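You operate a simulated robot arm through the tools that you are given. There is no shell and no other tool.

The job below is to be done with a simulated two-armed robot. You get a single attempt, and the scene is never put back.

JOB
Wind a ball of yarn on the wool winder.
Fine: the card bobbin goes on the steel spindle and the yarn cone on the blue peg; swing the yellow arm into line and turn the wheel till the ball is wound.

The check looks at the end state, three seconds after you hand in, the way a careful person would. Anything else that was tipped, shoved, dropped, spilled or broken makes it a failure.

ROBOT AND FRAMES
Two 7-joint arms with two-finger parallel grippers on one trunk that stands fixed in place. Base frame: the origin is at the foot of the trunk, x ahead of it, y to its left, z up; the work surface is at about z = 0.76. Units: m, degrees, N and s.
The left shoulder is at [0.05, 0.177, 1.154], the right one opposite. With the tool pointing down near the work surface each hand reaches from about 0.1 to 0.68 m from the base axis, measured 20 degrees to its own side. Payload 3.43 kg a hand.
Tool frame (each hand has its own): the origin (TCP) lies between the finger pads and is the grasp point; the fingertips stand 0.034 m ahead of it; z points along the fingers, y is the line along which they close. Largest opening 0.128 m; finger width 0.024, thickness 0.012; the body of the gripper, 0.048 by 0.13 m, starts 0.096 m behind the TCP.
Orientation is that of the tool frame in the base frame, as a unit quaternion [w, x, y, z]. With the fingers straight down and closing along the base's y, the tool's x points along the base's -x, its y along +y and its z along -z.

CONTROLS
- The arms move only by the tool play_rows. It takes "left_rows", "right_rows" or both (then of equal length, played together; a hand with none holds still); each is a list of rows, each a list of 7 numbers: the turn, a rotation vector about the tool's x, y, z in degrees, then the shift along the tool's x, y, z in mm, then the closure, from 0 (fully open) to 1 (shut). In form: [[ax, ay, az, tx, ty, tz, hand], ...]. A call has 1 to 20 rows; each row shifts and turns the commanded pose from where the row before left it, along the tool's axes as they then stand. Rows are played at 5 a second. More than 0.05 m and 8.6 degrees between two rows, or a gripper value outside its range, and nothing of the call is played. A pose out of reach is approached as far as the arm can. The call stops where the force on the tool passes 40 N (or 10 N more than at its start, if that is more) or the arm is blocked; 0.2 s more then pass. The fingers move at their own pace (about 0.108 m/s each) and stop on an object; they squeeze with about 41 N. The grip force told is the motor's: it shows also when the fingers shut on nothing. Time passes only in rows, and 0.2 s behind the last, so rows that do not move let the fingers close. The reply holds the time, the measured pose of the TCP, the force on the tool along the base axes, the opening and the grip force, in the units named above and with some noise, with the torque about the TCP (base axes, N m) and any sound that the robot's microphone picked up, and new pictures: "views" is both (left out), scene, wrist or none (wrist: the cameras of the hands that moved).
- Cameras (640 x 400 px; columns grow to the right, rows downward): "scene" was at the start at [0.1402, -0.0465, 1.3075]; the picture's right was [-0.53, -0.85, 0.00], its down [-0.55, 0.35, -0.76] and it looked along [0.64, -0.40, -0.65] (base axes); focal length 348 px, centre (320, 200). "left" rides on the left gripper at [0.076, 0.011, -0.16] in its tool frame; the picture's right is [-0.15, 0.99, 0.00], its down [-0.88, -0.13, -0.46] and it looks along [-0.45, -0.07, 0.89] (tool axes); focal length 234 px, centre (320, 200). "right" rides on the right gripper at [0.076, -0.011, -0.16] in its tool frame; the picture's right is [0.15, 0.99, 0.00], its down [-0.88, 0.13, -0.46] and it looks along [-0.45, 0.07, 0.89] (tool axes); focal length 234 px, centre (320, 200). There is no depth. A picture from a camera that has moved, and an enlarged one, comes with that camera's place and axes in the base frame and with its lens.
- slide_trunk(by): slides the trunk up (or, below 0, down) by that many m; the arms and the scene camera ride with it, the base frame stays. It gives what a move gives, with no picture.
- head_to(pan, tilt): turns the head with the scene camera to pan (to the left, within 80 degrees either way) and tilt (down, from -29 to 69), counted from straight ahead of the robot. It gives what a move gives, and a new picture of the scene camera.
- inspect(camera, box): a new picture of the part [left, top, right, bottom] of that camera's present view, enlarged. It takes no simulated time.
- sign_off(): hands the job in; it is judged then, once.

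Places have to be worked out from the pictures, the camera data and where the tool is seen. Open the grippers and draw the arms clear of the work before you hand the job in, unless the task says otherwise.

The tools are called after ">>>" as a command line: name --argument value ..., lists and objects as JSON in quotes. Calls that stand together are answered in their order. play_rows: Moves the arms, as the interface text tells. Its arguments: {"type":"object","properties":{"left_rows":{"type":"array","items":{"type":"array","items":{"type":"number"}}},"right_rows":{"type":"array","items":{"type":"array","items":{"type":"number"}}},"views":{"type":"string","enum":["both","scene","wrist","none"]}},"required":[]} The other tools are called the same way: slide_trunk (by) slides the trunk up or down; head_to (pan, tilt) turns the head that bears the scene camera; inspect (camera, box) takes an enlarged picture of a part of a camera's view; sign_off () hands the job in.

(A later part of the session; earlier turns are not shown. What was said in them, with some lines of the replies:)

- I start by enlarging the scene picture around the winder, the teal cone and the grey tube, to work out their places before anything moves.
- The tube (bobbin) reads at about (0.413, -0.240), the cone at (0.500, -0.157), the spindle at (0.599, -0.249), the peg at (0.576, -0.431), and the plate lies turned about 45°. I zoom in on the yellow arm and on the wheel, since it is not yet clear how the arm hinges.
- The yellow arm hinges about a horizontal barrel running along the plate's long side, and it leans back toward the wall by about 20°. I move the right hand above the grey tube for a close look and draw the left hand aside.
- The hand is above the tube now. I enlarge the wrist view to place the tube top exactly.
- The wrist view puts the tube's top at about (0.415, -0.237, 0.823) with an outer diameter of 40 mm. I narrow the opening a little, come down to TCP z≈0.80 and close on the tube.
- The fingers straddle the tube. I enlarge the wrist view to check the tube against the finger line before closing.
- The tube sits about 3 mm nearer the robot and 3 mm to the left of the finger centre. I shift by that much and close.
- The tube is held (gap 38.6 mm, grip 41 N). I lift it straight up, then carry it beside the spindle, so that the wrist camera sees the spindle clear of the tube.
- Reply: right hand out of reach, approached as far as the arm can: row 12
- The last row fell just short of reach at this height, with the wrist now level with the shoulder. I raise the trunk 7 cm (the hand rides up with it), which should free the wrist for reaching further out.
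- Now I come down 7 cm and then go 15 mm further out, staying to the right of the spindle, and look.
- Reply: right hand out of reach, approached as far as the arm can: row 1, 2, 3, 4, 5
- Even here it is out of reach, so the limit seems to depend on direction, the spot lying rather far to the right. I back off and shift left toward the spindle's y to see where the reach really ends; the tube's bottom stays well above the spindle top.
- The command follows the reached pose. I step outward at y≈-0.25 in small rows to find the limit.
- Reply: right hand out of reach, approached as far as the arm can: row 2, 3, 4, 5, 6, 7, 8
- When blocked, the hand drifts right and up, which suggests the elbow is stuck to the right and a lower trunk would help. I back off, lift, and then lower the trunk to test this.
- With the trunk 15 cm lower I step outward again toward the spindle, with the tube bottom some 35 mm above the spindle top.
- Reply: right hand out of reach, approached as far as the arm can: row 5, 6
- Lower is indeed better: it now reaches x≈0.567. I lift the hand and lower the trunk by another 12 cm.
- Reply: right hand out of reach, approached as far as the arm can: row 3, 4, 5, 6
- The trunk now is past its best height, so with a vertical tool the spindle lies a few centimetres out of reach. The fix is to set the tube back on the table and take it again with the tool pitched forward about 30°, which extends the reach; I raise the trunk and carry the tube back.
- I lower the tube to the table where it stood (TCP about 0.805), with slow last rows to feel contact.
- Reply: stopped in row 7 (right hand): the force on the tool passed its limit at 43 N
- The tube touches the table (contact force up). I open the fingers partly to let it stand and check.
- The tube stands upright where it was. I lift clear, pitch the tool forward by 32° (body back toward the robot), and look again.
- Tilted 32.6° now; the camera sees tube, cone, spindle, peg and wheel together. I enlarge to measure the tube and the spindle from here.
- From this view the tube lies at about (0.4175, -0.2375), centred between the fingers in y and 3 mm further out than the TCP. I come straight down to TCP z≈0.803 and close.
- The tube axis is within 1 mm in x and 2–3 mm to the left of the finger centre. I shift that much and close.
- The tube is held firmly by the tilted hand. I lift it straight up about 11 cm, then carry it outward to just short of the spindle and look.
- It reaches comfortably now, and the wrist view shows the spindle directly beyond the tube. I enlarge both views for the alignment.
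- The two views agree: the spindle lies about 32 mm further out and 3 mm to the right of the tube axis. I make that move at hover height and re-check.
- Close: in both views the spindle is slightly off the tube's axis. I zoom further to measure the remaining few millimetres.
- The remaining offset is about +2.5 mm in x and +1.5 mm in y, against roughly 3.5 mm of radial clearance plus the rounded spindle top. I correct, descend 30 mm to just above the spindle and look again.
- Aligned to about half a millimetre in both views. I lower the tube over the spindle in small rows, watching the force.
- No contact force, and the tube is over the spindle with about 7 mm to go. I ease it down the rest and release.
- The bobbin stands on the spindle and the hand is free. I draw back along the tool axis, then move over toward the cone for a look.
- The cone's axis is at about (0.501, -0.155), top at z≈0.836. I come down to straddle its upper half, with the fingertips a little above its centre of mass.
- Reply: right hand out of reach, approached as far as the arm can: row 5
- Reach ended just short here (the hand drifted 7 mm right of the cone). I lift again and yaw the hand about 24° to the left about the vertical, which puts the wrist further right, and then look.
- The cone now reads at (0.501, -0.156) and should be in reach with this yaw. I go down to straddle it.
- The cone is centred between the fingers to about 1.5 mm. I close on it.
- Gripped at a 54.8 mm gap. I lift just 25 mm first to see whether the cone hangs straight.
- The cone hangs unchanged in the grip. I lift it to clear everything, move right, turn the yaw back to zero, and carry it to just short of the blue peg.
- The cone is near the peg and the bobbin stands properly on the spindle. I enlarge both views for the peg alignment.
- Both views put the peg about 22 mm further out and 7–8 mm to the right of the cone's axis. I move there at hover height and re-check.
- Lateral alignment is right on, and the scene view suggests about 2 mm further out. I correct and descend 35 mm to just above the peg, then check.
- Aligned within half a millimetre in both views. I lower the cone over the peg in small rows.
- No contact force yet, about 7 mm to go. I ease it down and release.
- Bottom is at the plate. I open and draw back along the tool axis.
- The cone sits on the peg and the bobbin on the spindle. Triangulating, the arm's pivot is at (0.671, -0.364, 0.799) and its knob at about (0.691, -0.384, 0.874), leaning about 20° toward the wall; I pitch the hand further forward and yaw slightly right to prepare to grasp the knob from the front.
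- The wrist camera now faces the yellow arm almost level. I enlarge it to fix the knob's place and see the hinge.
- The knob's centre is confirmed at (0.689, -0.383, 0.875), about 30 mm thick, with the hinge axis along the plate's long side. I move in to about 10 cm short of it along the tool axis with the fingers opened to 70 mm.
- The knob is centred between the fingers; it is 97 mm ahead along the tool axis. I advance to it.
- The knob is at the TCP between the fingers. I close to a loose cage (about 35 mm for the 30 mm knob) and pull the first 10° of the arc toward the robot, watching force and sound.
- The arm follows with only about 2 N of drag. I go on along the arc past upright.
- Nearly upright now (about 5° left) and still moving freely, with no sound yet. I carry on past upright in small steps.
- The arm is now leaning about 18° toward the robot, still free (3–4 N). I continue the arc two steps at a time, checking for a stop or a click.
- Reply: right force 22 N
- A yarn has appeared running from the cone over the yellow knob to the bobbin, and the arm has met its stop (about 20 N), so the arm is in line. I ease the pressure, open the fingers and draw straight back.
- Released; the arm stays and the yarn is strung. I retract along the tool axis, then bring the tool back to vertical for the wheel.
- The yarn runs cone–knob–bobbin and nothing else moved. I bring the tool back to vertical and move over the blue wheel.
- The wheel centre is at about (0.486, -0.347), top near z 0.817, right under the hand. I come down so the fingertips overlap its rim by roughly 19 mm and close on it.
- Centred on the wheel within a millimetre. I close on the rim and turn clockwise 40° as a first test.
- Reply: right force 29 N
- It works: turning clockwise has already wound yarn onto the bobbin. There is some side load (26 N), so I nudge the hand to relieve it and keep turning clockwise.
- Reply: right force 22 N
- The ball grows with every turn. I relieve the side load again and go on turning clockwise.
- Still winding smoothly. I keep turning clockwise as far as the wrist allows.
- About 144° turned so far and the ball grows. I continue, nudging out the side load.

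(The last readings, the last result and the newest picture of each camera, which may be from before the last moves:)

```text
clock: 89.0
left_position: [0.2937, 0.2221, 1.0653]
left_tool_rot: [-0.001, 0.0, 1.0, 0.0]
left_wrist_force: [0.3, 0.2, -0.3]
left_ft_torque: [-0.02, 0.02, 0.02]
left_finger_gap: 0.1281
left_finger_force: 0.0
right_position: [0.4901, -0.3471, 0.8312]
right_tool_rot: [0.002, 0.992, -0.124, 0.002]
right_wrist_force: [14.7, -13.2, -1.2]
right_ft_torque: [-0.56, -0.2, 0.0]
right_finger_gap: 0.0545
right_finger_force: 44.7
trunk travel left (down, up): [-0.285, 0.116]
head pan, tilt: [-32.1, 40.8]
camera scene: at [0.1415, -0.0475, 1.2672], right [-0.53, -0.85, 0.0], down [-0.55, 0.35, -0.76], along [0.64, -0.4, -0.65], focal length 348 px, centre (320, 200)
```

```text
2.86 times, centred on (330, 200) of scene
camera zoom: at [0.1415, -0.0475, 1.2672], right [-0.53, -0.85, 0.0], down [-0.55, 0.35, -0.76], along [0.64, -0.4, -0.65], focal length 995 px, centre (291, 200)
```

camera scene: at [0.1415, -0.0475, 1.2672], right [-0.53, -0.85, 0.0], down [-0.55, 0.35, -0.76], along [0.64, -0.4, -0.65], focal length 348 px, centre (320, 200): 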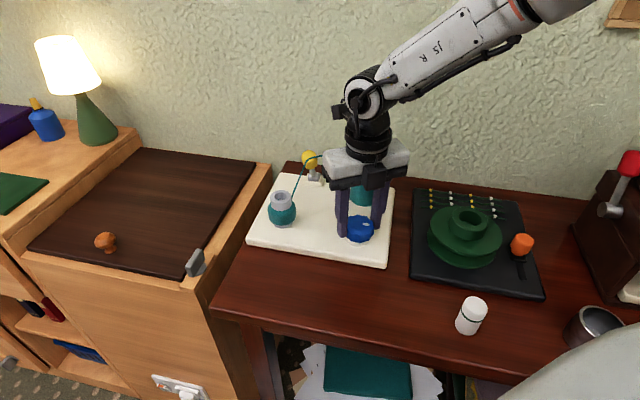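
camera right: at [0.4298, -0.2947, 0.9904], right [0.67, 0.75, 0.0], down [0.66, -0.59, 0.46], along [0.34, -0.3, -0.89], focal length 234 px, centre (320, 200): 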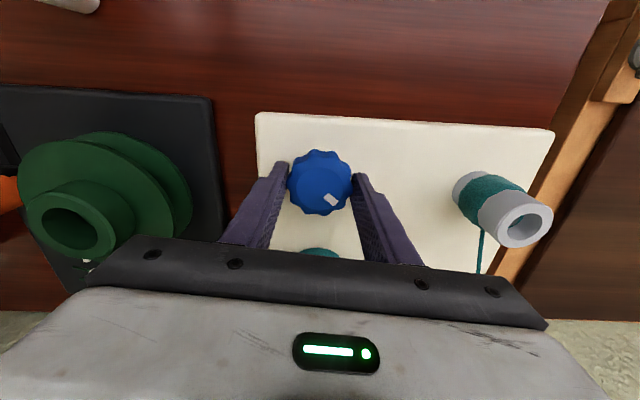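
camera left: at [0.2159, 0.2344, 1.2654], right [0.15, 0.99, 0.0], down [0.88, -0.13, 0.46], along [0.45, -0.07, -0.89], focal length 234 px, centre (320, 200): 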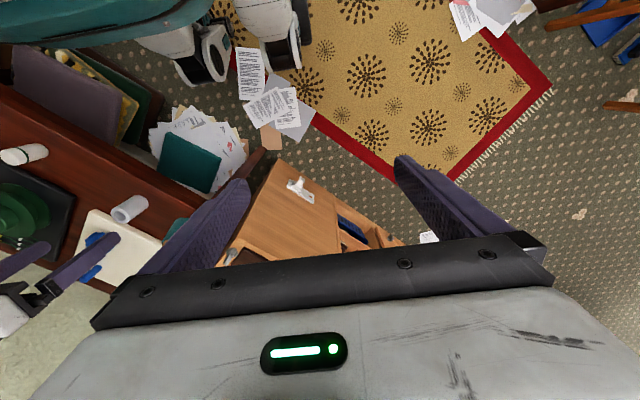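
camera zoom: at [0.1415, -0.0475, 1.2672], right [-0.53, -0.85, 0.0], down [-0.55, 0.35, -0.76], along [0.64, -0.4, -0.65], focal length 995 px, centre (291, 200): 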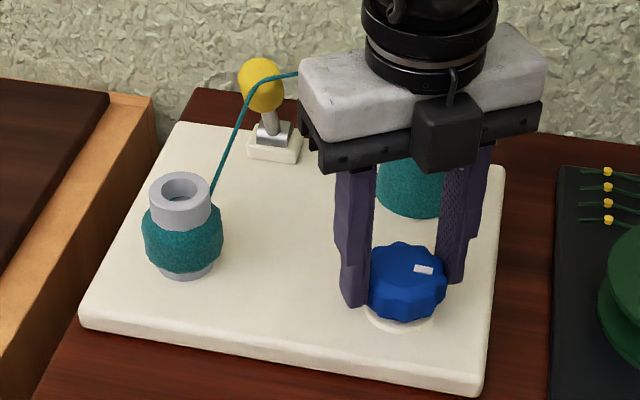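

About 184° turned, with the ball clearly fatter and no stop yet. I continue.

>>> play_rows --right_rows '[[0, 0, 0, 1.0, 0.6, 0, 1], [0, 0, 8, 0, 0, 0, 1], [0, 0, 8, 0, 0, 0, 1], [0, 0, 8, 0, 0, 0, 1], [0, 0, 8, 0, 0, 0, 1], [0, 0, 8, 0, 0, 0, 1], [0, 0, 0, 0, 0, 0, 1]]' --views "scene"

>>> inspect --camera "scene" --box '[240, 130, 420, 270]'

```text
clock: 90.5
left_position: [0.2919, 0.2222, 1.0659]
left_tool_rot: [0.0, -0.001, 1.0, 0.001]
left_wrist_force: [-0.5, 0.2, 0.1]
left_ft_torque: [0.02, 0.02, -0.01]
left_finger_gap: 0.128
left_finger_force: 0.1
right_position: [0.4884, -0.3483, 0.832]
right_tool_rot: [0.001, 0.891, -0.455, 0.002]
right_wrist_force: [2.7, -17.3, 9.6]
right_ft_torque: [-0.67, 0.31, 0.01]
right_finger_gap: 0.0545
right_finger_force: 45.0
trunk travel left (down, up): [-0.285, 0.116]
head pan, tilt: [-32.1, 40.8]
camera scene: at [0.1397, -0.0474, 1.2676], right [-0.53, -0.85, 0.0], down [-0.55, 0.35, -0.76], along [0.64, -0.4, -0.65], focal length 348 px, centre (320, 200)
```

scene: 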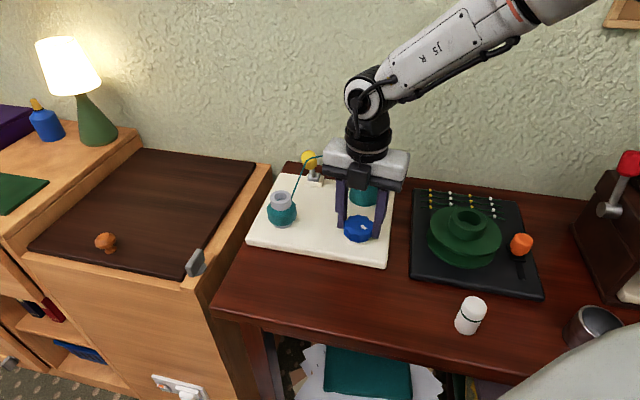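

```text
2.86 times, centred on (330, 200) of scene
camera zoom: at [0.1397, -0.0474, 1.2676], right [-0.53, -0.85, 0.0], down [-0.55, 0.35, -0.76], along [0.64, -0.4, -0.65], focal length 995 px, centre (291, 200)
```

zoom: 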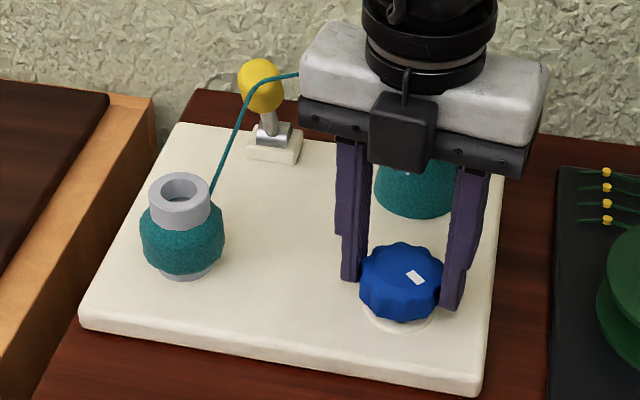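

About 224° turned. Still free and the ball is growing; I carry on.

>>> play_rows --right_rows '[[0, 0, 0, 0.8, 0.5, -0.4, 1], [0, 0, 8, 0, 0, 0, 1], [0, 0, 8, 0, 0, 0, 1], [0, 0, 8, 0, 0, 0, 1], [0, 0, 8, 0, 0, 0, 1], [0, 0, 8, 0, 0, 0, 1], [0, 0, 0, 0, 0, 0, 1]]' --views "scene"

>>> inspect --camera "scene" --box '[240, 130, 420, 270]'

```text
clock: 92.2
left_position: [0.2916, 0.2214, 1.0669]
left_tool_rot: [0.0, 0.0, 1.0, 0.001]
left_wrist_force: [0.5, -0.1, 0.1]
left_ft_torque: [0.0, 0.01, 0.02]
left_finger_gap: 0.1279
left_finger_force: 0.1
right_position: [0.4879, -0.3484, 0.8309]
right_tool_rot: [-0.001, -0.681, 0.732, -0.001]
right_wrist_force: [-6.7, -13.1, 1.3]
right_ft_torque: [-1.06, -0.08, 0.02]
right_finger_gap: 0.0543
right_finger_force: 44.7
trunk travel left (down, up): [-0.285, 0.116]
head pan, tilt: [-32.1, 40.8]
camera scene: at [0.1395, -0.0474, 1.2675], right [-0.53, -0.85, 0.0], down [-0.55, 0.35, -0.76], along [0.64, -0.4, -0.65], focal length 348 px, centre (320, 200)
```

scene: 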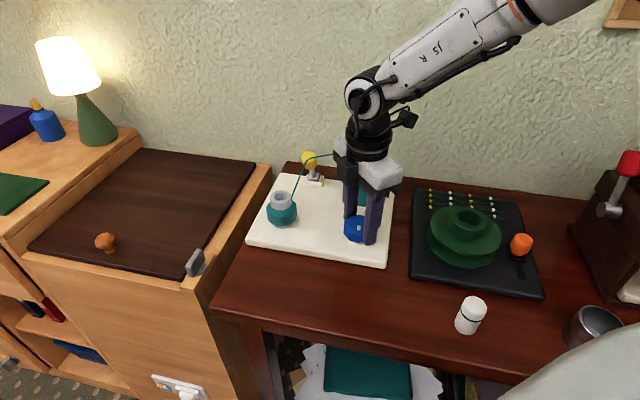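

```text
2.86 times, centred on (330, 200) of scene
camera zoom: at [0.1395, -0.0474, 1.2675], right [-0.53, -0.85, 0.0], down [-0.55, 0.35, -0.76], along [0.64, -0.4, -0.65], focal length 995 px, centre (291, 200)
```

zoom: 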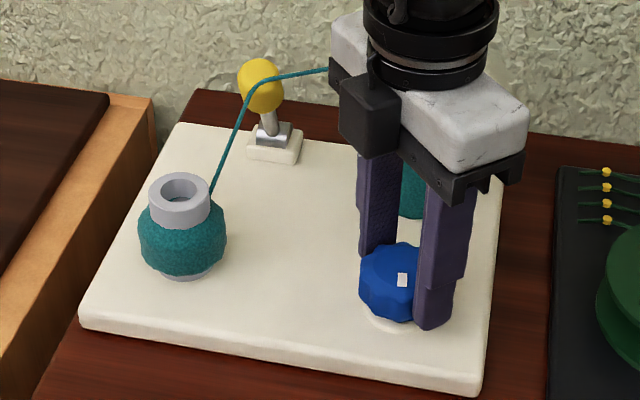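

About 264° turned. Continuing clockwise.

>>> play_rows --right_rows '[[0, 0, 0, 0.7, 0.35, 0, 1], [0, 0, 8, 0, 0, 0, 1], [0, 0, 8, 0, 0, 0, 1], [0, 0, 8, 0, 0, 0, 1], [0, 0, 8, 0, 0, 0, 1], [0, 0, 8, 0, 0, 0, 1], [0, 0, 0, 0, 0, 0, 1]]' --views "scene"

>>> inspect --camera "scene" --box '[240, 130, 420, 270]'

```text
clock: 93.8
left_position: [0.2907, 0.2213, 1.0673]
left_tool_rot: [0.001, 0.0, 1.0, 0.0]
left_wrist_force: [-0.5, -0.3, 1.0]
left_ft_torque: [0.0, -0.01, 0.02]
left_finger_gap: 0.1278
left_finger_force: 0.1
right_position: [0.4867, -0.3472, 0.8319]
right_tool_rot: [0.0, -0.389, 0.921, 0.0]
right_wrist_force: [-14.2, -11.9, 3.7]
right_ft_torque: [0.69, -0.09, -0.01]
right_finger_gap: 0.0546
right_finger_force: 45.3
trunk travel left (down, up): [-0.285, 0.116]
head pan, tilt: [-32.1, 40.8]
camera scene: at [0.1387, -0.0474, 1.2677], right [-0.53, -0.85, 0.0], down [-0.55, 0.35, -0.76], along [0.64, -0.4, -0.65], focal length 348 px, centre (320, 200)
```

scene: 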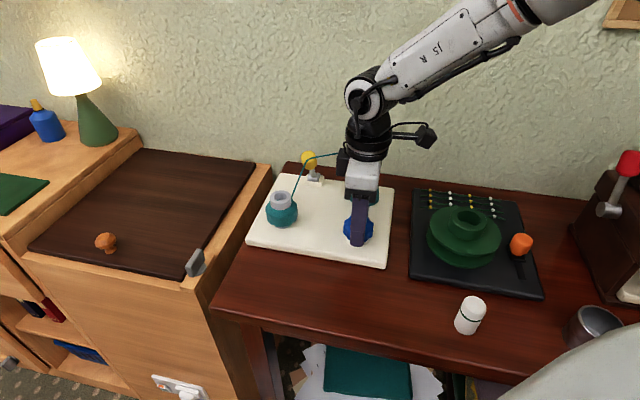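

```text
2.86 times, centred on (330, 200) of scene
camera zoom: at [0.1387, -0.0474, 1.2677], right [-0.53, -0.85, 0.0], down [-0.55, 0.35, -0.76], along [0.64, -0.4, -0.65], focal length 995 px, centre (291, 200)
```

zoom: 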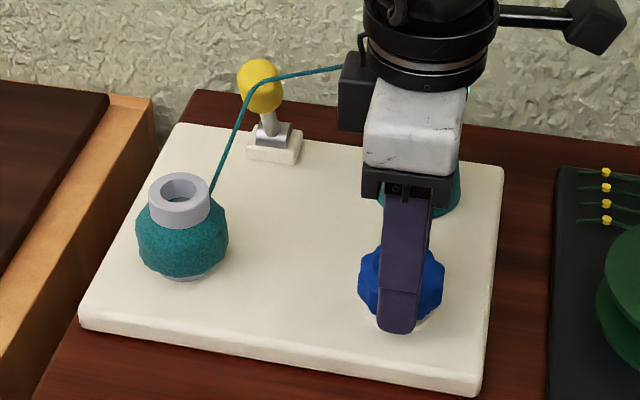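

About 304° turned and the ball is getting rounder. I continue past a full turn.

>>> play_rows --right_rows '[[0, 0, 0, 1.0, 0.15, 0, 1], [0, 0, 8, 0, 0, 0, 1], [0, 0, 8, 0, 0, 0, 1], [0, 0, 8, 0, 0, 0, 1], [0, 0, 8, 0, 0, 0, 1], [0, 0, 8, 0, 0, 0, 1], [0, 0, 8, 0, 0, 0, 1], [0, 0, 0, 0, 0, 0, 1]]' --views "scene"

>>> inspect --camera "scene" --box '[240, 130, 420, 270]'

```text
clock: 94.8
left_position: [0.2922, 0.2235, 1.0661]
left_tool_rot: [0.0, 0.0, 1.0, -0.001]
left_wrist_force: [-0.3, -1.5, 0.9]
left_ft_torque: [0.01, 0.01, 0.01]
left_finger_gap: 0.128
left_finger_force: 0.0
right_position: [0.4871, -0.3487, 0.8307]
right_tool_rot: [-0.001, -0.197, 0.98, 0.015]
right_wrist_force: [-1.5, 6.1, 2.7]
right_ft_torque: [-1.29, -0.06, 0.05]
right_finger_gap: 0.0551
right_finger_force: 45.7
right hand out of reach, approached as far as the arm can: row 4, 5
trunk travel left (down, up): [-0.285, 0.116]
head pan, tilt: [-32.1, 40.8]
stopped in row 5 (right hand): the force on the tool passed its limit at 56 N (the readings are from after the stop); the commanded pose is now the measured one
camera scene: at [0.1398, -0.0463, 1.2677], right [-0.53, -0.85, 0.0], down [-0.55, 0.35, -0.76], along [0.64, -0.4, -0.65], focal length 348 px, centre (320, 200)
```

scene: 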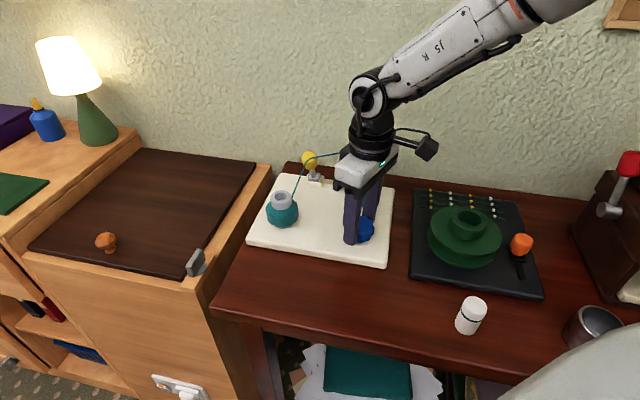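

```text
2.86 times, centred on (330, 200) of scene
camera zoom: at [0.1398, -0.0463, 1.2677], right [-0.53, -0.85, 0.0], down [-0.55, 0.35, -0.76], along [0.64, -0.4, -0.65], focal length 995 px, centre (291, 200)
```

zoom: 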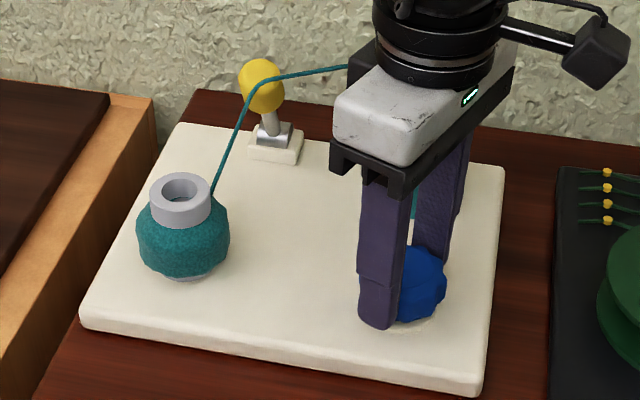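

The wrist has come to the end of its travel after about 330°. I open the fingers to free the wheel before turning the hand back.

>>> play_rows --right_rows '[[0, 0, 0, 0, 0, 0, 0.6], [0, 0, 0, 0, 0, 0, 0.5], [0, 0, 0, 0, 0, 0, 0.4], [0, 0, 0, 0, 0, 0, 0.3], [0, 0, 0, 0, 0, 0, 0.3]]' --views "both"

>>> inspect --camera "scene" --box '[240, 130, 420, 270]'

>>> inspect --camera "right" --box '[220, 100, 420, 250]'

```text
clock: 96.0
left_position: [0.2925, 0.224, 1.0658]
left_tool_rot: [0.0, 0.0, 1.0, 0.001]
left_wrist_force: [-0.7, -0.4, 0.6]
left_ft_torque: [-0.02, 0.0, -0.03]
left_finger_gap: 0.1279
left_finger_force: 0.0
right_position: [0.4872, -0.3486, 0.8312]
right_tool_rot: [-0.001, -0.195, 0.981, 0.014]
right_wrist_force: [-0.2, 0.6, -0.2]
right_ft_torque: [0.0, 0.0, 0.03]
right_finger_gap: 0.0898
right_finger_force: 0.1
trunk travel left (down, up): [-0.285, 0.116]
head pan, tilt: [-32.1, 40.8]
camera scene: at [0.1402, -0.0465, 1.2675], right [-0.53, -0.85, 0.0], down [-0.55, 0.35, -0.76], along [0.64, -0.4, -0.65], focal length 348 px, centre (320, 200)
camera right: at [0.4228, -0.393, 0.9888], right [-0.51, 0.86, 0.03], down [0.77, 0.44, 0.46], along [0.39, 0.26, -0.89], focal length 234 px, centre (320, 200)
```

scene: 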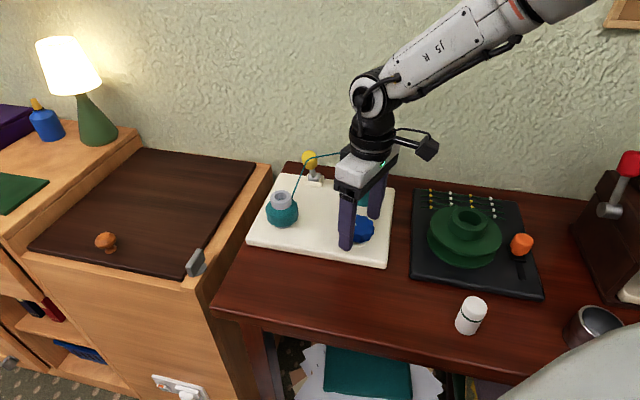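
right: 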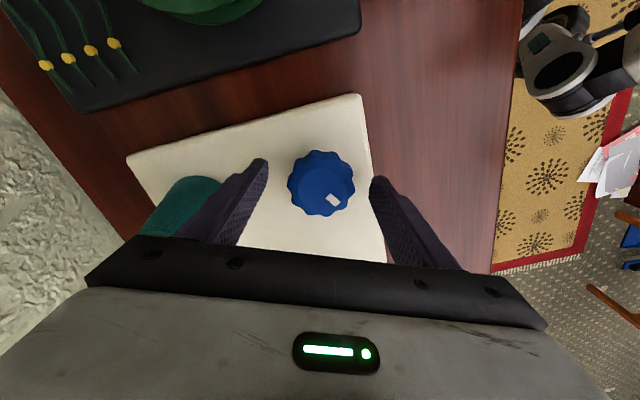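

```text
2.86 times, centred on (330, 200) of scene
camera zoom: at [0.1402, -0.0465, 1.2675], right [-0.53, -0.85, 0.0], down [-0.55, 0.35, -0.76], along [0.64, -0.4, -0.65], focal length 995 px, centre (291, 200)
```

zoom: 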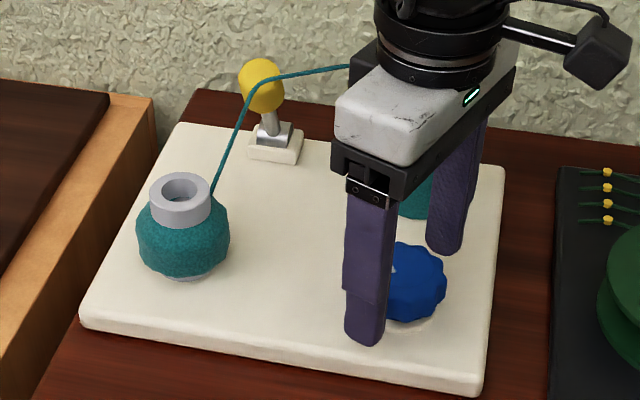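

```text
2.67 times, centred on (320, 175) of right
camera zoom: at [0.4228, -0.393, 0.9888], right [-0.51, 0.86, 0.03], down [0.77, 0.44, 0.46], along [0.39, 0.26, -0.89], focal length 624 px, centre (320, 267)
```

zoom: 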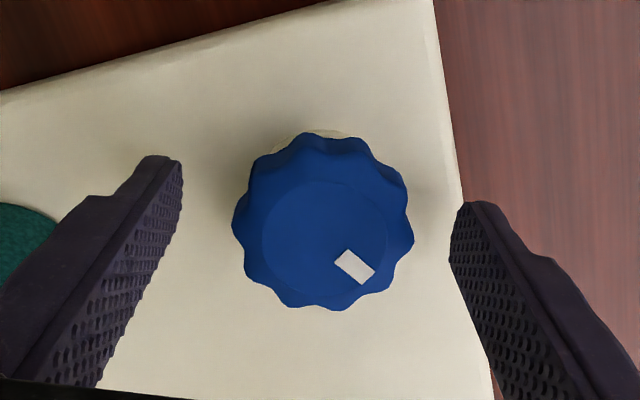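

The wheel followed the hand through the whole turn (mark still at the same place in the hand's view). I level the tool, lift above the wheel and turn the hand back counter-clockwise.

>>> play_rows --right_rows '[[1.6, 0.2, 0, 0, 0, -10, 0.3], [0, 0, 0, 0, 0, -20, 0.3], [0, 0, -8, 0, 0, 0, 0.3], [0, 0, -8, 0, 0, 0, 0.3], [0, 0, -8, 0, 0, 0, 0.3], [0, 0, -8, 0, 0, 0, 0.3], [0, 0, -8, 0, 0, 0, 0.3], [0, 0, -8, 0, 0, 0, 0.3], [0, 0, -8, 0, 0, 0, 0.3], [0, 0, -8, 0, 0, 0, 0.3], [0, 0, -8, 0, 0, 0, 0.3], [0, 0, -8, 0, 0, 0, 0.3], [0, 0, -8, 0, 0, 0, 0.3], [0, 0, -8, 0, 0, 0, 0.3], [0, 0, -8, 0, 0, 0, 0.3], [0, 0, -8, 0, 0, 0, 0.3], [0, 0, -8, 0, 0, 0, 0.3], [0, 0, -8, 0, 0, 0, 0.3], [0, 0, -8, 0, 0, 0, 0.3], [0, 0, -8, 0, 0, 0, 0.3]]' --views "none"

>>> play_rows --right_rows '[[0, 0, -8, 0, 0, 0, 0.3], [0, 0, -8, 0, 0, 0, 0.3], [0, 0, -8, 0, 0, 0, 0.3], [0, 0, -8, 0, 0, 0, 0.3], [0, 0, -8, 0, 0, 0, 0.3], [0, 0, -8, 0, 0, 0, 0.3], [0, 0, -8, 0, 0, 0, 0.3], [0, 0, -8, 0, 0, 0, 0.3], [0, 0, -8, 0, 0, 0, 0.3], [0, 0, -8, 0, 0, 0, 0.3], [0, 0, -8, 0, 0, 0, 0.3], [0, 0, -8, 0, 0, 0, 0.3], [0, 0, -8, 0, 0, 0, 0.3], [0, 0, -8, 0, 0, 0, 0.3], [0, 0, -8, 0, 0, 0, 0.3], [0, 0, -8, 0, 0, 0, 0.3], [0, 0, -8, 0, 0, 0, 0.3], [0, 0, -8, 0, 0, 0, 0.3], [0, 0, -8, 0, 0, 0, 0.3], [0, 0, -8, 0, 0, 0, 0.3]]' --views "both"

>>> inspect --camera "right" --box '[220, 80, 420, 250]'

>>> inspect --camera "scene" --box '[240, 130, 420, 270]'

```text
clock: 100.2
left_position: [0.2927, 0.2226, 1.065]
left_tool_rot: [0.0, -0.001, 1.0, 0.0]
left_wrist_force: [-0.2, -0.8, -0.2]
left_ft_torque: [0.01, -0.02, -0.02]
left_finger_gap: 0.128
left_finger_force: 0.1
right_position: [0.4867, -0.357, 0.8623]
right_tool_rot: [0.0, 0.993, -0.116, 0.0]
right_wrist_force: [0.5, 0.1, 0.5]
right_ft_torque: [-0.04, -0.03, 0.02]
right_finger_gap: 0.0899
right_finger_force: 0.1
right hand out of reach, approached as far as the arm can: row 1
trunk travel left (down, up): [-0.285, 0.116]
head pan, tilt: [-32.1, 40.8]
```

```text
clock: 104.4
left_position: [0.2918, 0.2222, 1.0673]
left_tool_rot: [0.0, 0.0, 1.0, 0.0]
left_wrist_force: [1.0, -0.6, 0.4]
left_ft_torque: [0.01, 0.01, 0.04]
left_finger_gap: 0.1277
left_finger_force: 0.2
right_position: [0.4873, -0.3583, 0.8614]
right_tool_rot: [0.0, 0.288, 0.958, 0.0]
right_wrist_force: [0.0, -0.4, 0.6]
right_ft_torque: [0.02, 0.0, -0.02]
right_finger_gap: 0.0894
right_finger_force: 0.0
trunk travel left (down, up): [-0.285, 0.116]
head pan, tilt: [-32.1, 40.8]
camera scene: at [0.1402, -0.0466, 1.2675], right [-0.53, -0.85, 0.0], down [-0.55, 0.35, -0.76], along [0.64, -0.4, -0.65], focal length 348 px, centre (320, 200)
camera right: at [0.4192, -0.3259, 1.0205], right [0.42, 0.91, 0.0], down [0.81, -0.38, 0.46], along [0.41, -0.19, -0.89], focal length 234 px, centre (320, 200)
```

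scene: 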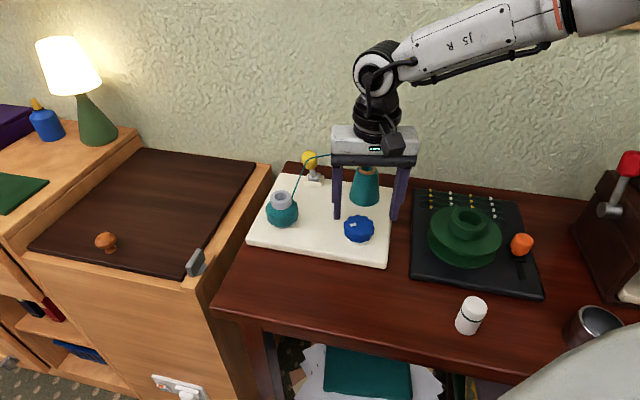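
right: 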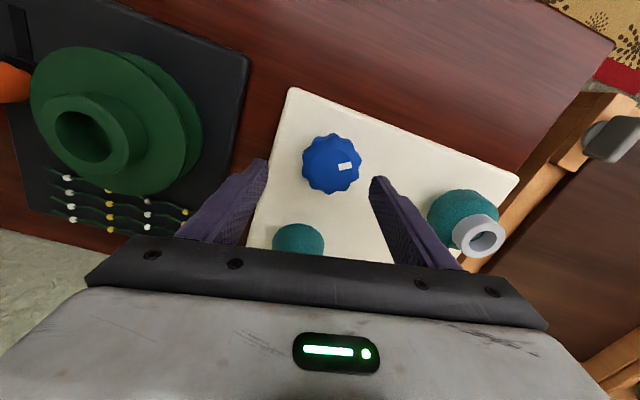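

```text
2.35 times, centred on (320, 165) of right
camera zoom: at [0.4192, -0.3259, 1.0205], right [0.42, 0.91, 0.0], down [0.81, -0.38, 0.46], along [0.41, -0.19, -0.89], focal length 551 px, centre (320, 282)
```

zoom: 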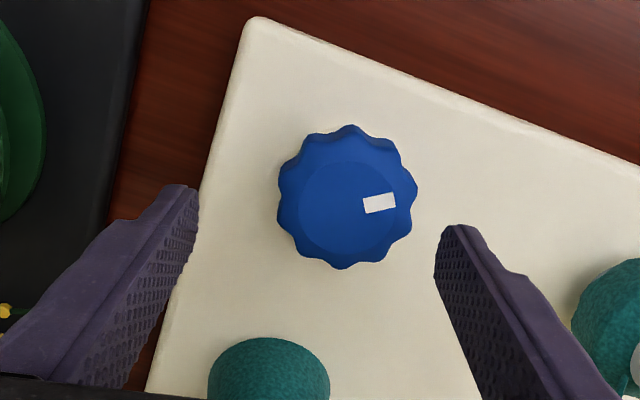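

```text
2.86 times, centred on (330, 200) of scene
camera zoom: at [0.1402, -0.0466, 1.2675], right [-0.53, -0.85, 0.0], down [-0.55, 0.35, -0.76], along [0.64, -0.4, -0.65], focal length 995 px, centre (291, 200)
```

zoom: 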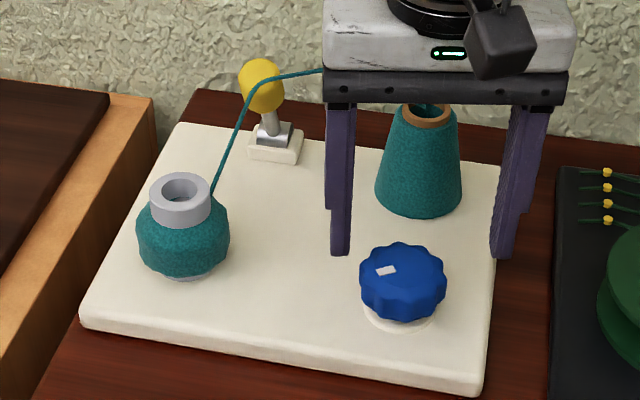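

Ball looks well grown but not obviously finished, so I wind on. The hand drifted about 12 mm from the wheel's centre; I re-centre, turn back a bit more, and come down again.

>>> play_rows --right_rows '[[0, 0, 0, 8.8, 9.7, 0, 0.3], [0, 0, -8, 0, 0, 0, 0.3], [0, 0, -8, 0, 0, 0, 0.3], [0, 0, -8, 0, 0, 0, 0.3], [0, 0, -8, 0, 0, 0, 0.3], [0, 0, 0, 0, 0, 0, 0.3]]' --views "wrist"

>>> inspect --camera "right" --box '[220, 80, 420, 250]'

```text
clock: 105.8
left_position: [0.2923, 0.2231, 1.065]
left_tool_rot: [0.0, 0.0, 1.0, 0.0]
left_wrist_force: [-0.2, -0.6, -0.4]
left_ft_torque: [-0.03, 0.0, 0.0]
left_finger_gap: 0.1281
left_finger_force: 0.0
right_position: [0.4879, -0.3454, 0.8602]
right_tool_rot: [0.0, 0.013, 1.0, 0.002]
right_wrist_force: [-0.7, -0.3, -0.5]
right_ft_torque: [-0.03, 0.03, -0.02]
right_finger_gap: 0.0895
right_finger_force: 0.0
trunk travel left (down, up): [-0.285, 0.116]
head pan, tilt: [-32.1, 40.8]
camera right: at [0.4115, -0.3549, 1.0204], right [-0.12, 0.99, 0.0], down [0.88, 0.11, 0.46], along [0.45, 0.06, -0.89], focal length 234 px, centre (320, 200)
```

right: 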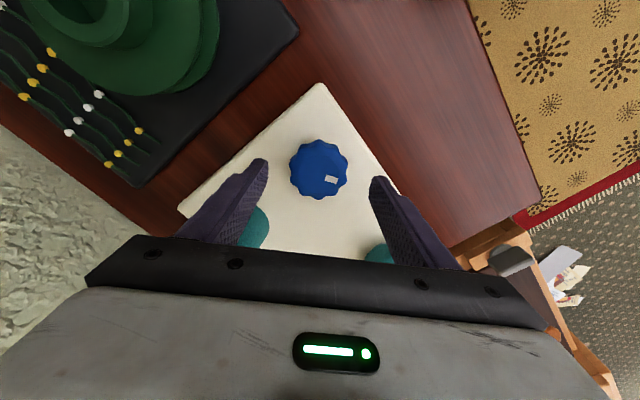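

```text
2.35 times, centred on (320, 165) of right
camera zoom: at [0.4115, -0.3549, 1.0204], right [-0.12, 0.99, 0.0], down [0.88, 0.11, 0.46], along [0.45, 0.06, -0.89], focal length 551 px, centre (320, 282)
```

zoom: 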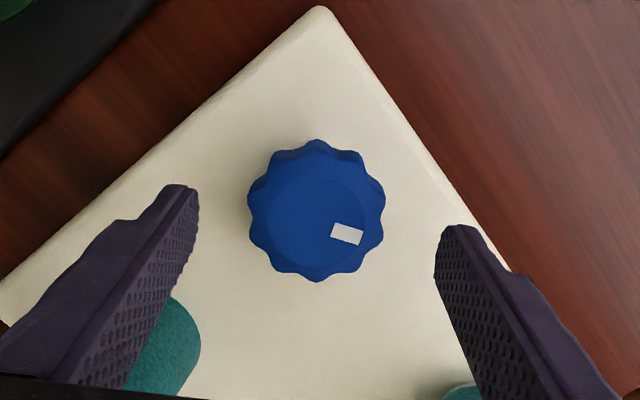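

Centred to about 1.5 mm; I correct, descend, close and turn clockwise again.

>>> play_rows --right_rows '[[0, 0, 0, 1.4, -1.3, 9, 0.35], [0, 0, 0, 0, 0, 20, 0.4], [0, 0, 0, 0, 0, 0, 0.5], [0, 0, 0, 0, 0, 0, 0.6], [0, 0, 0, 0, 0, 0, 0.8], [0, 0, 0, 0, 0, 0, 1], [0, 0, 0, 0, 0, 0, 1], [0, 0, 8, 0, 0, 0, 1], [0, 0, 8, 0, 0, 0, 1], [0, 0, 8, 0, 0, 0, 1], [0, 0, 8, 0, 0, 0, 1], [0, 0, 8, 0, 0, 0, 1], [0, 0, 0, 0, 0, 0, 1]]' --views "scene"

>>> inspect --camera "scene" --box '[240, 130, 420, 270]'

```text
clock: 108.6
left_position: [0.2925, 0.2236, 1.0655]
left_tool_rot: [0.0, 0.0, 1.0, 0.0]
left_wrist_force: [-0.4, 0.0, -0.5]
left_ft_torque: [0.0, -0.02, -0.01]
left_finger_gap: 0.128
left_finger_force: 0.1
right_position: [0.4853, -0.3444, 0.8326]
right_tool_rot: [0.0, 0.354, 0.935, 0.002]
right_wrist_force: [1.6, 10.1, -1.5]
right_ft_torque: [-0.01, -0.2, 1.71]
right_finger_gap: 0.0549
right_finger_force: 44.6
trunk travel left (down, up): [-0.285, 0.116]
head pan, tilt: [-32.1, 40.8]
camera scene: at [0.1404, -0.0458, 1.2674], right [-0.53, -0.85, 0.0], down [-0.55, 0.35, -0.76], along [0.64, -0.4, -0.65], focal length 348 px, centre (320, 200)
```

scene: 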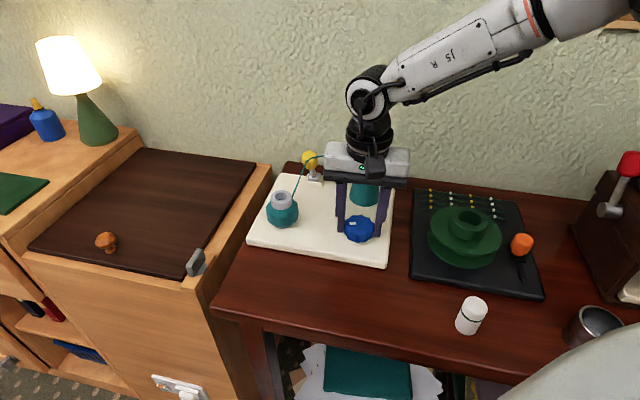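

```text
2.86 times, centred on (330, 200) of scene
camera zoom: at [0.1404, -0.0458, 1.2674], right [-0.53, -0.85, 0.0], down [-0.55, 0.35, -0.76], along [0.64, -0.4, -0.65], focal length 995 px, centre (291, 200)
```

zoom: 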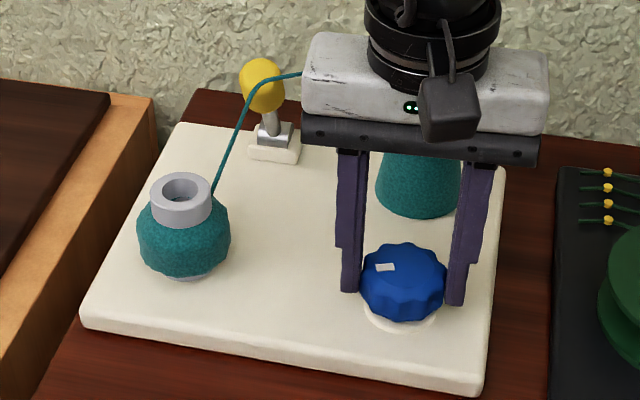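

The torque about the vertical rose to 1.7 N·m and the mark has not moved, so the wheel seems to be at its end stop. I look closely through the wrist camera.

>>> inspect --camera "right" --box '[220, 100, 420, 250]'

>>> inspect --camera "right" --box '[400, 120, 620, 290]'

>>> inspect --camera "scene" --box '[245, 170, 325, 240]'

```text
2.67 times, centred on (320, 175) of right
camera zoom: at [0.4218, -0.3033, 0.9923], right [0.55, 0.84, 0.0], down [0.75, -0.49, 0.46], along [0.38, -0.25, -0.89], focal length 624 px, centre (320, 267)
```

zoom: 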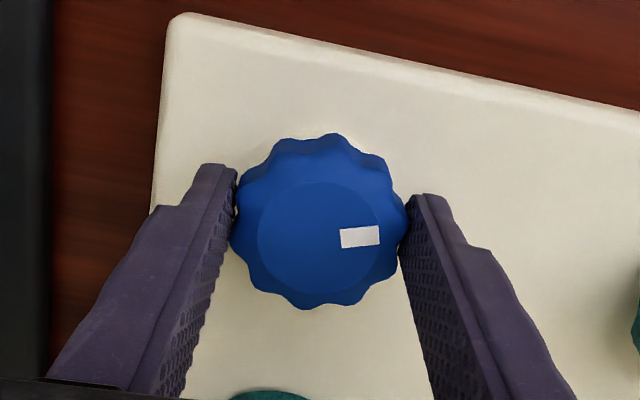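

```text
2.35 times, centred on (510, 205) of right
camera zoom: at [0.4218, -0.3033, 0.9923], right [0.55, 0.84, 0.0], down [0.75, -0.49, 0.46], along [0.38, -0.25, -0.89], focal length 551 px, centre (-127, 188)
```

zoom: 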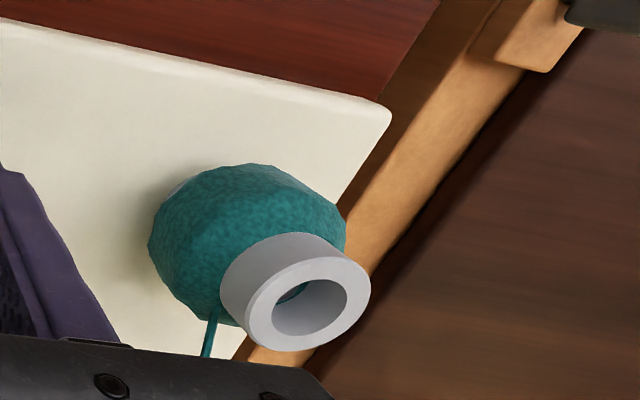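

```text
5.71 times, centred on (285, 205) of scene
camera zoom: at [0.1404, -0.0458, 1.2674], right [-0.53, -0.85, 0.0], down [-0.55, 0.35, -0.76], along [0.64, -0.4, -0.65], focal length 1989 px, centre (520, 171)
```

zoom: 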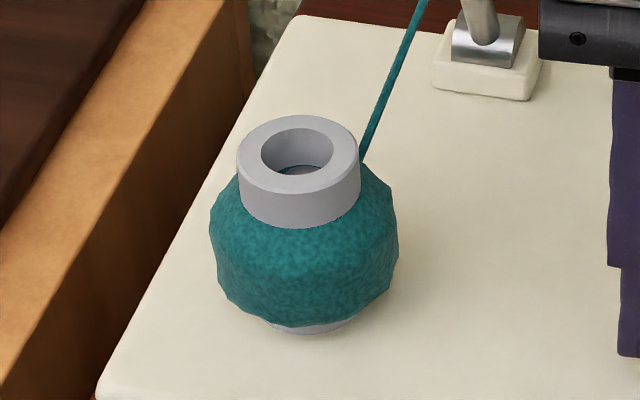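

By the mark, the wheel has turned about 350° in all and now resists. I try two more small clockwise rows to confirm it is really at the stop.

>>> play_rows --right_rows '[[0, 0, 5, 0, 0, 0, 1], [0, 0, 5, 0, 0, 0, 1], [0, 0, 0, 0, 0, 0, 1]]' --views "both"

>>> inspect --camera "right" --box '[220, 100, 420, 250]'

>>> inspect --camera "scene" --box '[240, 130, 420, 270]'

```text
clock: 109.4
left_position: [0.2928, 0.2238, 1.0658]
left_tool_rot: [0.0, 0.0, 1.0, -0.001]
left_wrist_force: [-0.2, -0.2, -0.2]
left_ft_torque: [0.0, -0.01, 0.02]
left_finger_gap: 0.1281
left_finger_force: 0.1
right_position: [0.487, -0.3441, 0.8333]
right_tool_rot: [0.001, 0.436, 0.9, 0.002]
right_wrist_force: [6.6, 11.4, 1.3]
right_ft_torque: [0.01, 0.19, 1.02]
right_finger_gap: 0.0551
right_finger_force: 45.3
trunk travel left (down, up): [-0.285, 0.116]
head pan, tilt: [-32.1, 40.8]
camera scene: at [0.1407, -0.0454, 1.2675], right [-0.53, -0.85, 0.0], down [-0.55, 0.35, -0.76], along [0.64, -0.4, -0.65], focal length 348 px, centre (320, 200)
camera right: at [0.4308, -0.2927, 0.9921], right [0.69, 0.73, 0.0], down [0.65, -0.61, 0.46], along [0.33, -0.31, -0.89], focal length 234 px, centre (320, 200)
```

scene: 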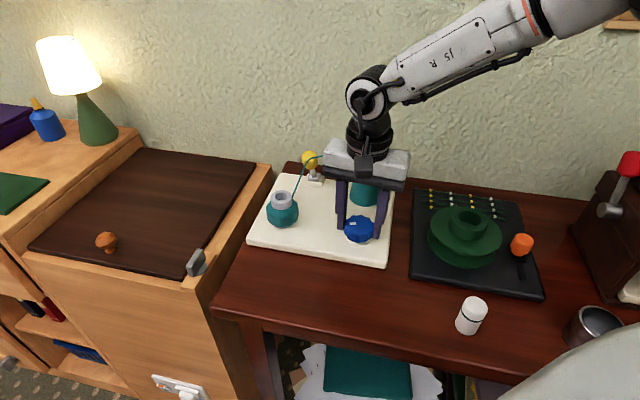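
right: 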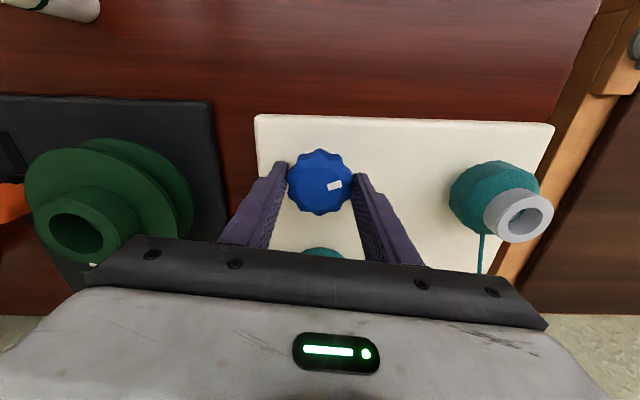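

```text
2.67 times, centred on (320, 175) of right
camera zoom: at [0.4308, -0.2927, 0.9921], right [0.69, 0.73, 0.0], down [0.65, -0.61, 0.46], along [0.33, -0.31, -0.89], focal length 624 px, centre (320, 267)
```

zoom: 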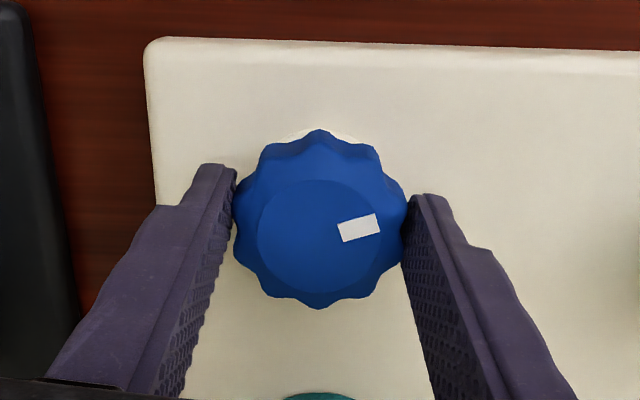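

```text
2.86 times, centred on (330, 200) of scene
camera zoom: at [0.1407, -0.0454, 1.2675], right [-0.53, -0.85, 0.0], down [-0.55, 0.35, -0.76], along [0.64, -0.4, -0.65], focal length 995 px, centre (291, 200)
```

zoom: 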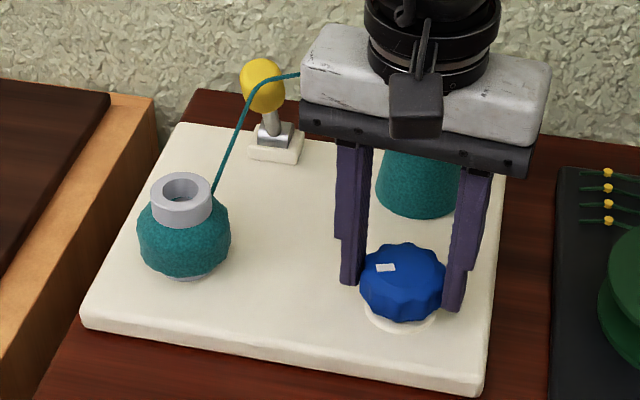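

The mark does not move any more while the torque rises and the pads slip, so the wheel is at its stop: the ball is wound. I open the fingers without turning back, lift straight up and look.

>>> play_rows --right_rows '[[0, 0, 0, 0, 0, 0, 0.55], [0, 0, 0, 0, 0, 0, 0.45], [0, 0, 0, 0, 0, 0, 0.3], [0, 0, 0, 0, 0, 0, 0.3], [0, 0, 0, 0, 0, -20, 0.3], [0, 0, 0, 0, 0, -25, 0.3], [0, 0, 0, 0, 0, -25, 0.3], [0, 0, 0, 0, 0, -25, 0.3], [0, 0, 0, 0, 0, 0, 0.3]]' --views "both"

>>> inspect --camera "right" --box '[200, 60, 520, 250]'

>>> inspect --camera "scene" --box '[240, 130, 420, 270]'

```text
clock: 111.4
left_position: [0.2922, 0.2224, 1.0654]
left_tool_rot: [-0.001, 0.0, 1.0, 0.0]
left_wrist_force: [0.1, -0.4, 0.8]
left_ft_torque: [0.03, 0.0, 0.01]
left_finger_gap: 0.1278
left_finger_force: 0.1
right_position: [0.4849, -0.3462, 0.9294]
right_tool_rot: [0.0, 0.435, 0.9, 0.0]
right_wrist_force: [-0.4, -0.4, 0.5]
right_ft_torque: [-0.01, 0.02, 0.01]
right_finger_gap: 0.0901
right_finger_force: 0.1
trunk travel left (down, up): [-0.285, 0.116]
head pan, tilt: [-32.1, 40.8]
camera scene: at [0.1402, -0.0466, 1.2675], right [-0.53, -0.85, 0.0], down [-0.55, 0.35, -0.76], along [0.64, -0.4, -0.65], focal length 348 px, centre (320, 200)
camera right: at [0.4297, -0.2948, 1.0875], right [0.68, 0.73, 0.0], down [0.65, -0.61, 0.45], along [0.33, -0.31, -0.89], focal length 234 px, centre (320, 200)
```

scene: 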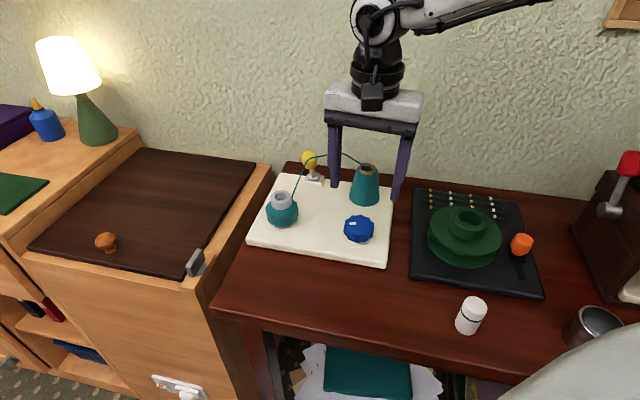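
right: 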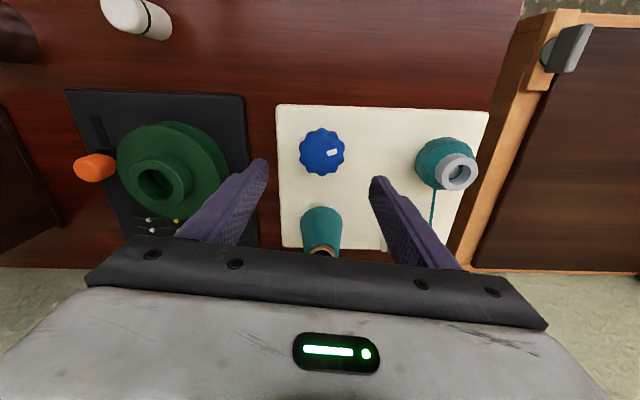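

```text
2.00 times, centred on (360, 155) of right
camera zoom: at [0.4297, -0.2948, 1.0875], right [0.68, 0.73, 0.0], down [0.65, -0.61, 0.45], along [0.33, -0.31, -0.89], focal length 468 px, centre (240, 290)
```

zoom: 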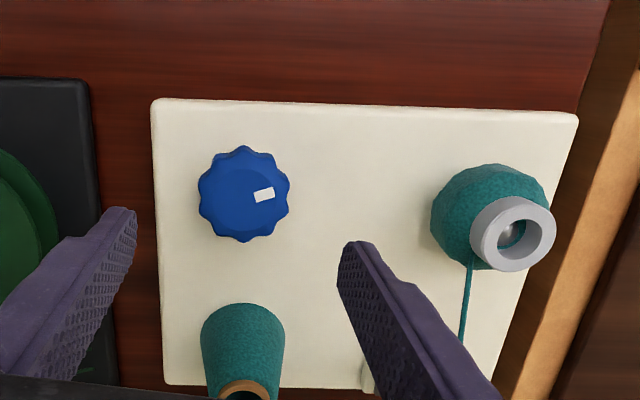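

```text
2.86 times, centred on (330, 200) of scene
camera zoom: at [0.1402, -0.0466, 1.2675], right [-0.53, -0.85, 0.0], down [-0.55, 0.35, -0.76], along [0.64, -0.4, -0.65], focal length 995 px, centre (291, 200)
```

zoom: 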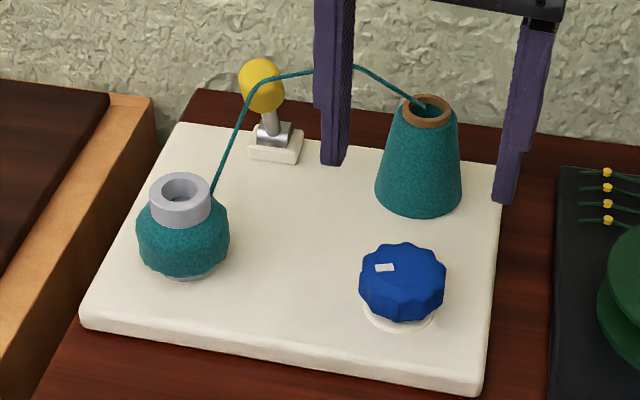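

Bobbin with a full ball, cone on its peg, arm in line with the yarn strung, and the wheel at its stop. I lift the right hand and draw it back clear of the bench, opening the gripper.

>>> play_rows --right_rows '[[0, 0, 0, 0, 0, -30, 0.2], [0, 0, 0, 0, 0, -35, 0], [0, 0, 0, 0, 0, -35, 0], [0, 0, 0, 20.2, -30.8, 0, 0], [0, 0, 0, 20.2, -30.8, 0, 0], [0, 0, 0, 20.2, -30.8, 0, 0], [0, 0, 0, 20.2, -30.8, 0, 0], [0, 0, 0, 20.2, -30.8, 0, 0], [0, 0, 0, 20.2, -30.8, 0, 0], [0, 0, 0, 0, 0, 0, 0]]' --views "both"

>>> inspect --camera "scene" --box '[240, 130, 420, 270]'

>>> inspect --camera "scene" --box '[390, 150, 640, 380]'

```text
clock: 113.6
left_position: [0.2917, 0.2221, 1.0662]
left_tool_rot: [0.0, 0.0, 1.0, -0.001]
left_wrist_force: [-0.1, -0.2, 0.8]
left_ft_torque: [0.03, -0.03, 0.01]
left_finger_gap: 0.1281
left_finger_force: 0.1
right_position: [0.2637, -0.3678, 1.0262]
right_tool_rot: [0.0, 0.436, 0.9, 0.001]
right_wrist_force: [-0.8, 0.4, -0.6]
right_ft_torque: [-0.03, 0.01, 0.03]
right_finger_gap: 0.1279
right_finger_force: 0.0
trunk travel left (down, up): [-0.285, 0.116]
head pan, tilt: [-32.1, 40.8]
camera scene: at [0.1402, -0.0464, 1.2675], right [-0.53, -0.85, 0.0], down [-0.55, 0.35, -0.76], along [0.64, -0.4, -0.65], focal length 348 px, centre (320, 200)
camera right: at [0.2094, -0.3151, 1.1855], right [0.68, 0.73, 0.0], down [0.65, -0.61, 0.45], along [0.33, -0.31, -0.89], focal length 234 px, centre (320, 200)
```

scene: 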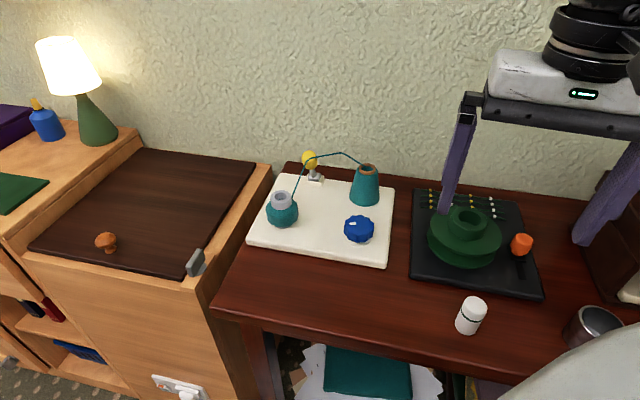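
right: 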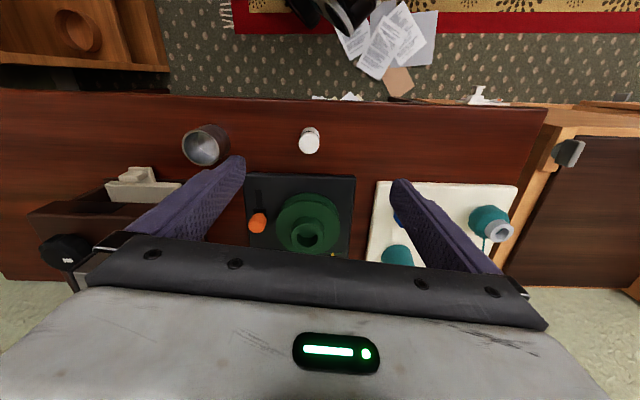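

```text
2.86 times, centred on (330, 200) of scene
camera zoom: at [0.1402, -0.0464, 1.2675], right [-0.53, -0.85, 0.0], down [-0.55, 0.35, -0.76], along [0.64, -0.4, -0.65], focal length 995 px, centre (291, 200)
```

zoom: 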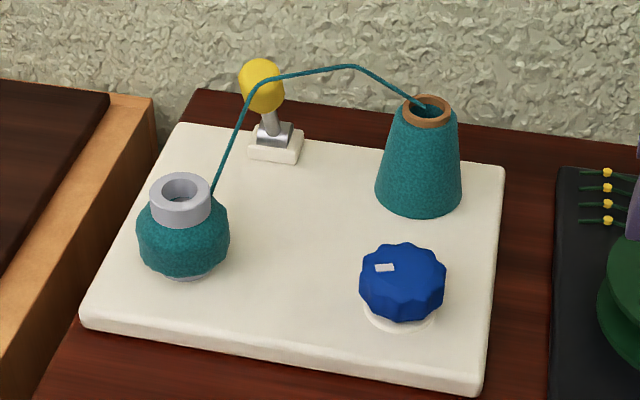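

```text
1.74 times, centred on (515, 265) of scene
camera zoom: at [0.1402, -0.0464, 1.2675], right [-0.53, -0.85, 0.0], down [-0.55, 0.35, -0.76], along [0.64, -0.4, -0.65], focal length 605 px, centre (-19, 87)
```

zoom: 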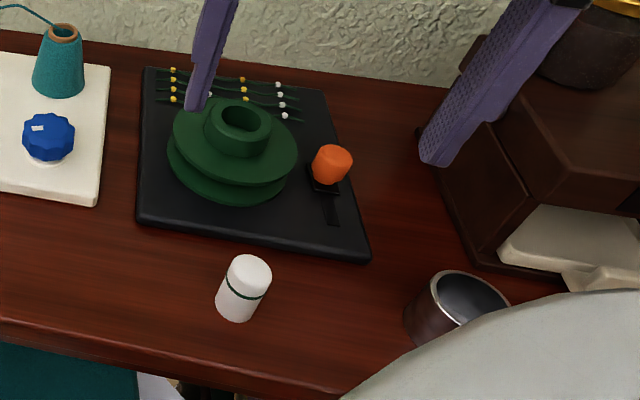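

The ball is full on the bobbin, the cone is seated, the arm is in line with the yarn, the wheel is at its stop, and the neighbouring things stand where they were. Both grippers are open and clear, so I hand the job in.

>>> sign_off

```text
The job is handed in.
```

I wound the ball of yarn and handed the job in; no verdict has come back yet.

- **Bobbin and cone:** the card bobbin is on the steel spindle and the yarn cone is on the blue peg. Neither shifted while I worked on the rest.
- **Yellow arm:** I pulled it toward the robot until it met its stop. At that point the yarn appeared, running from the cone over the arm to the bobbin.
- **Wheel:** I turned it clockwise just short of a full turn, about 350°. The ball grew the whole way, and the wheel then stopped turning even when I pushed harder. I took that stop to mean the ball is wound; nothing else signalled it.

I had to set the bobbin back on the table once, because with the hand pointing straight down the arm could not reach the spindle. I picked it up again with the hand tilted forward.

Nothing else on the bench moved, as far as the last pictures show. Both grippers are open and drawn back.
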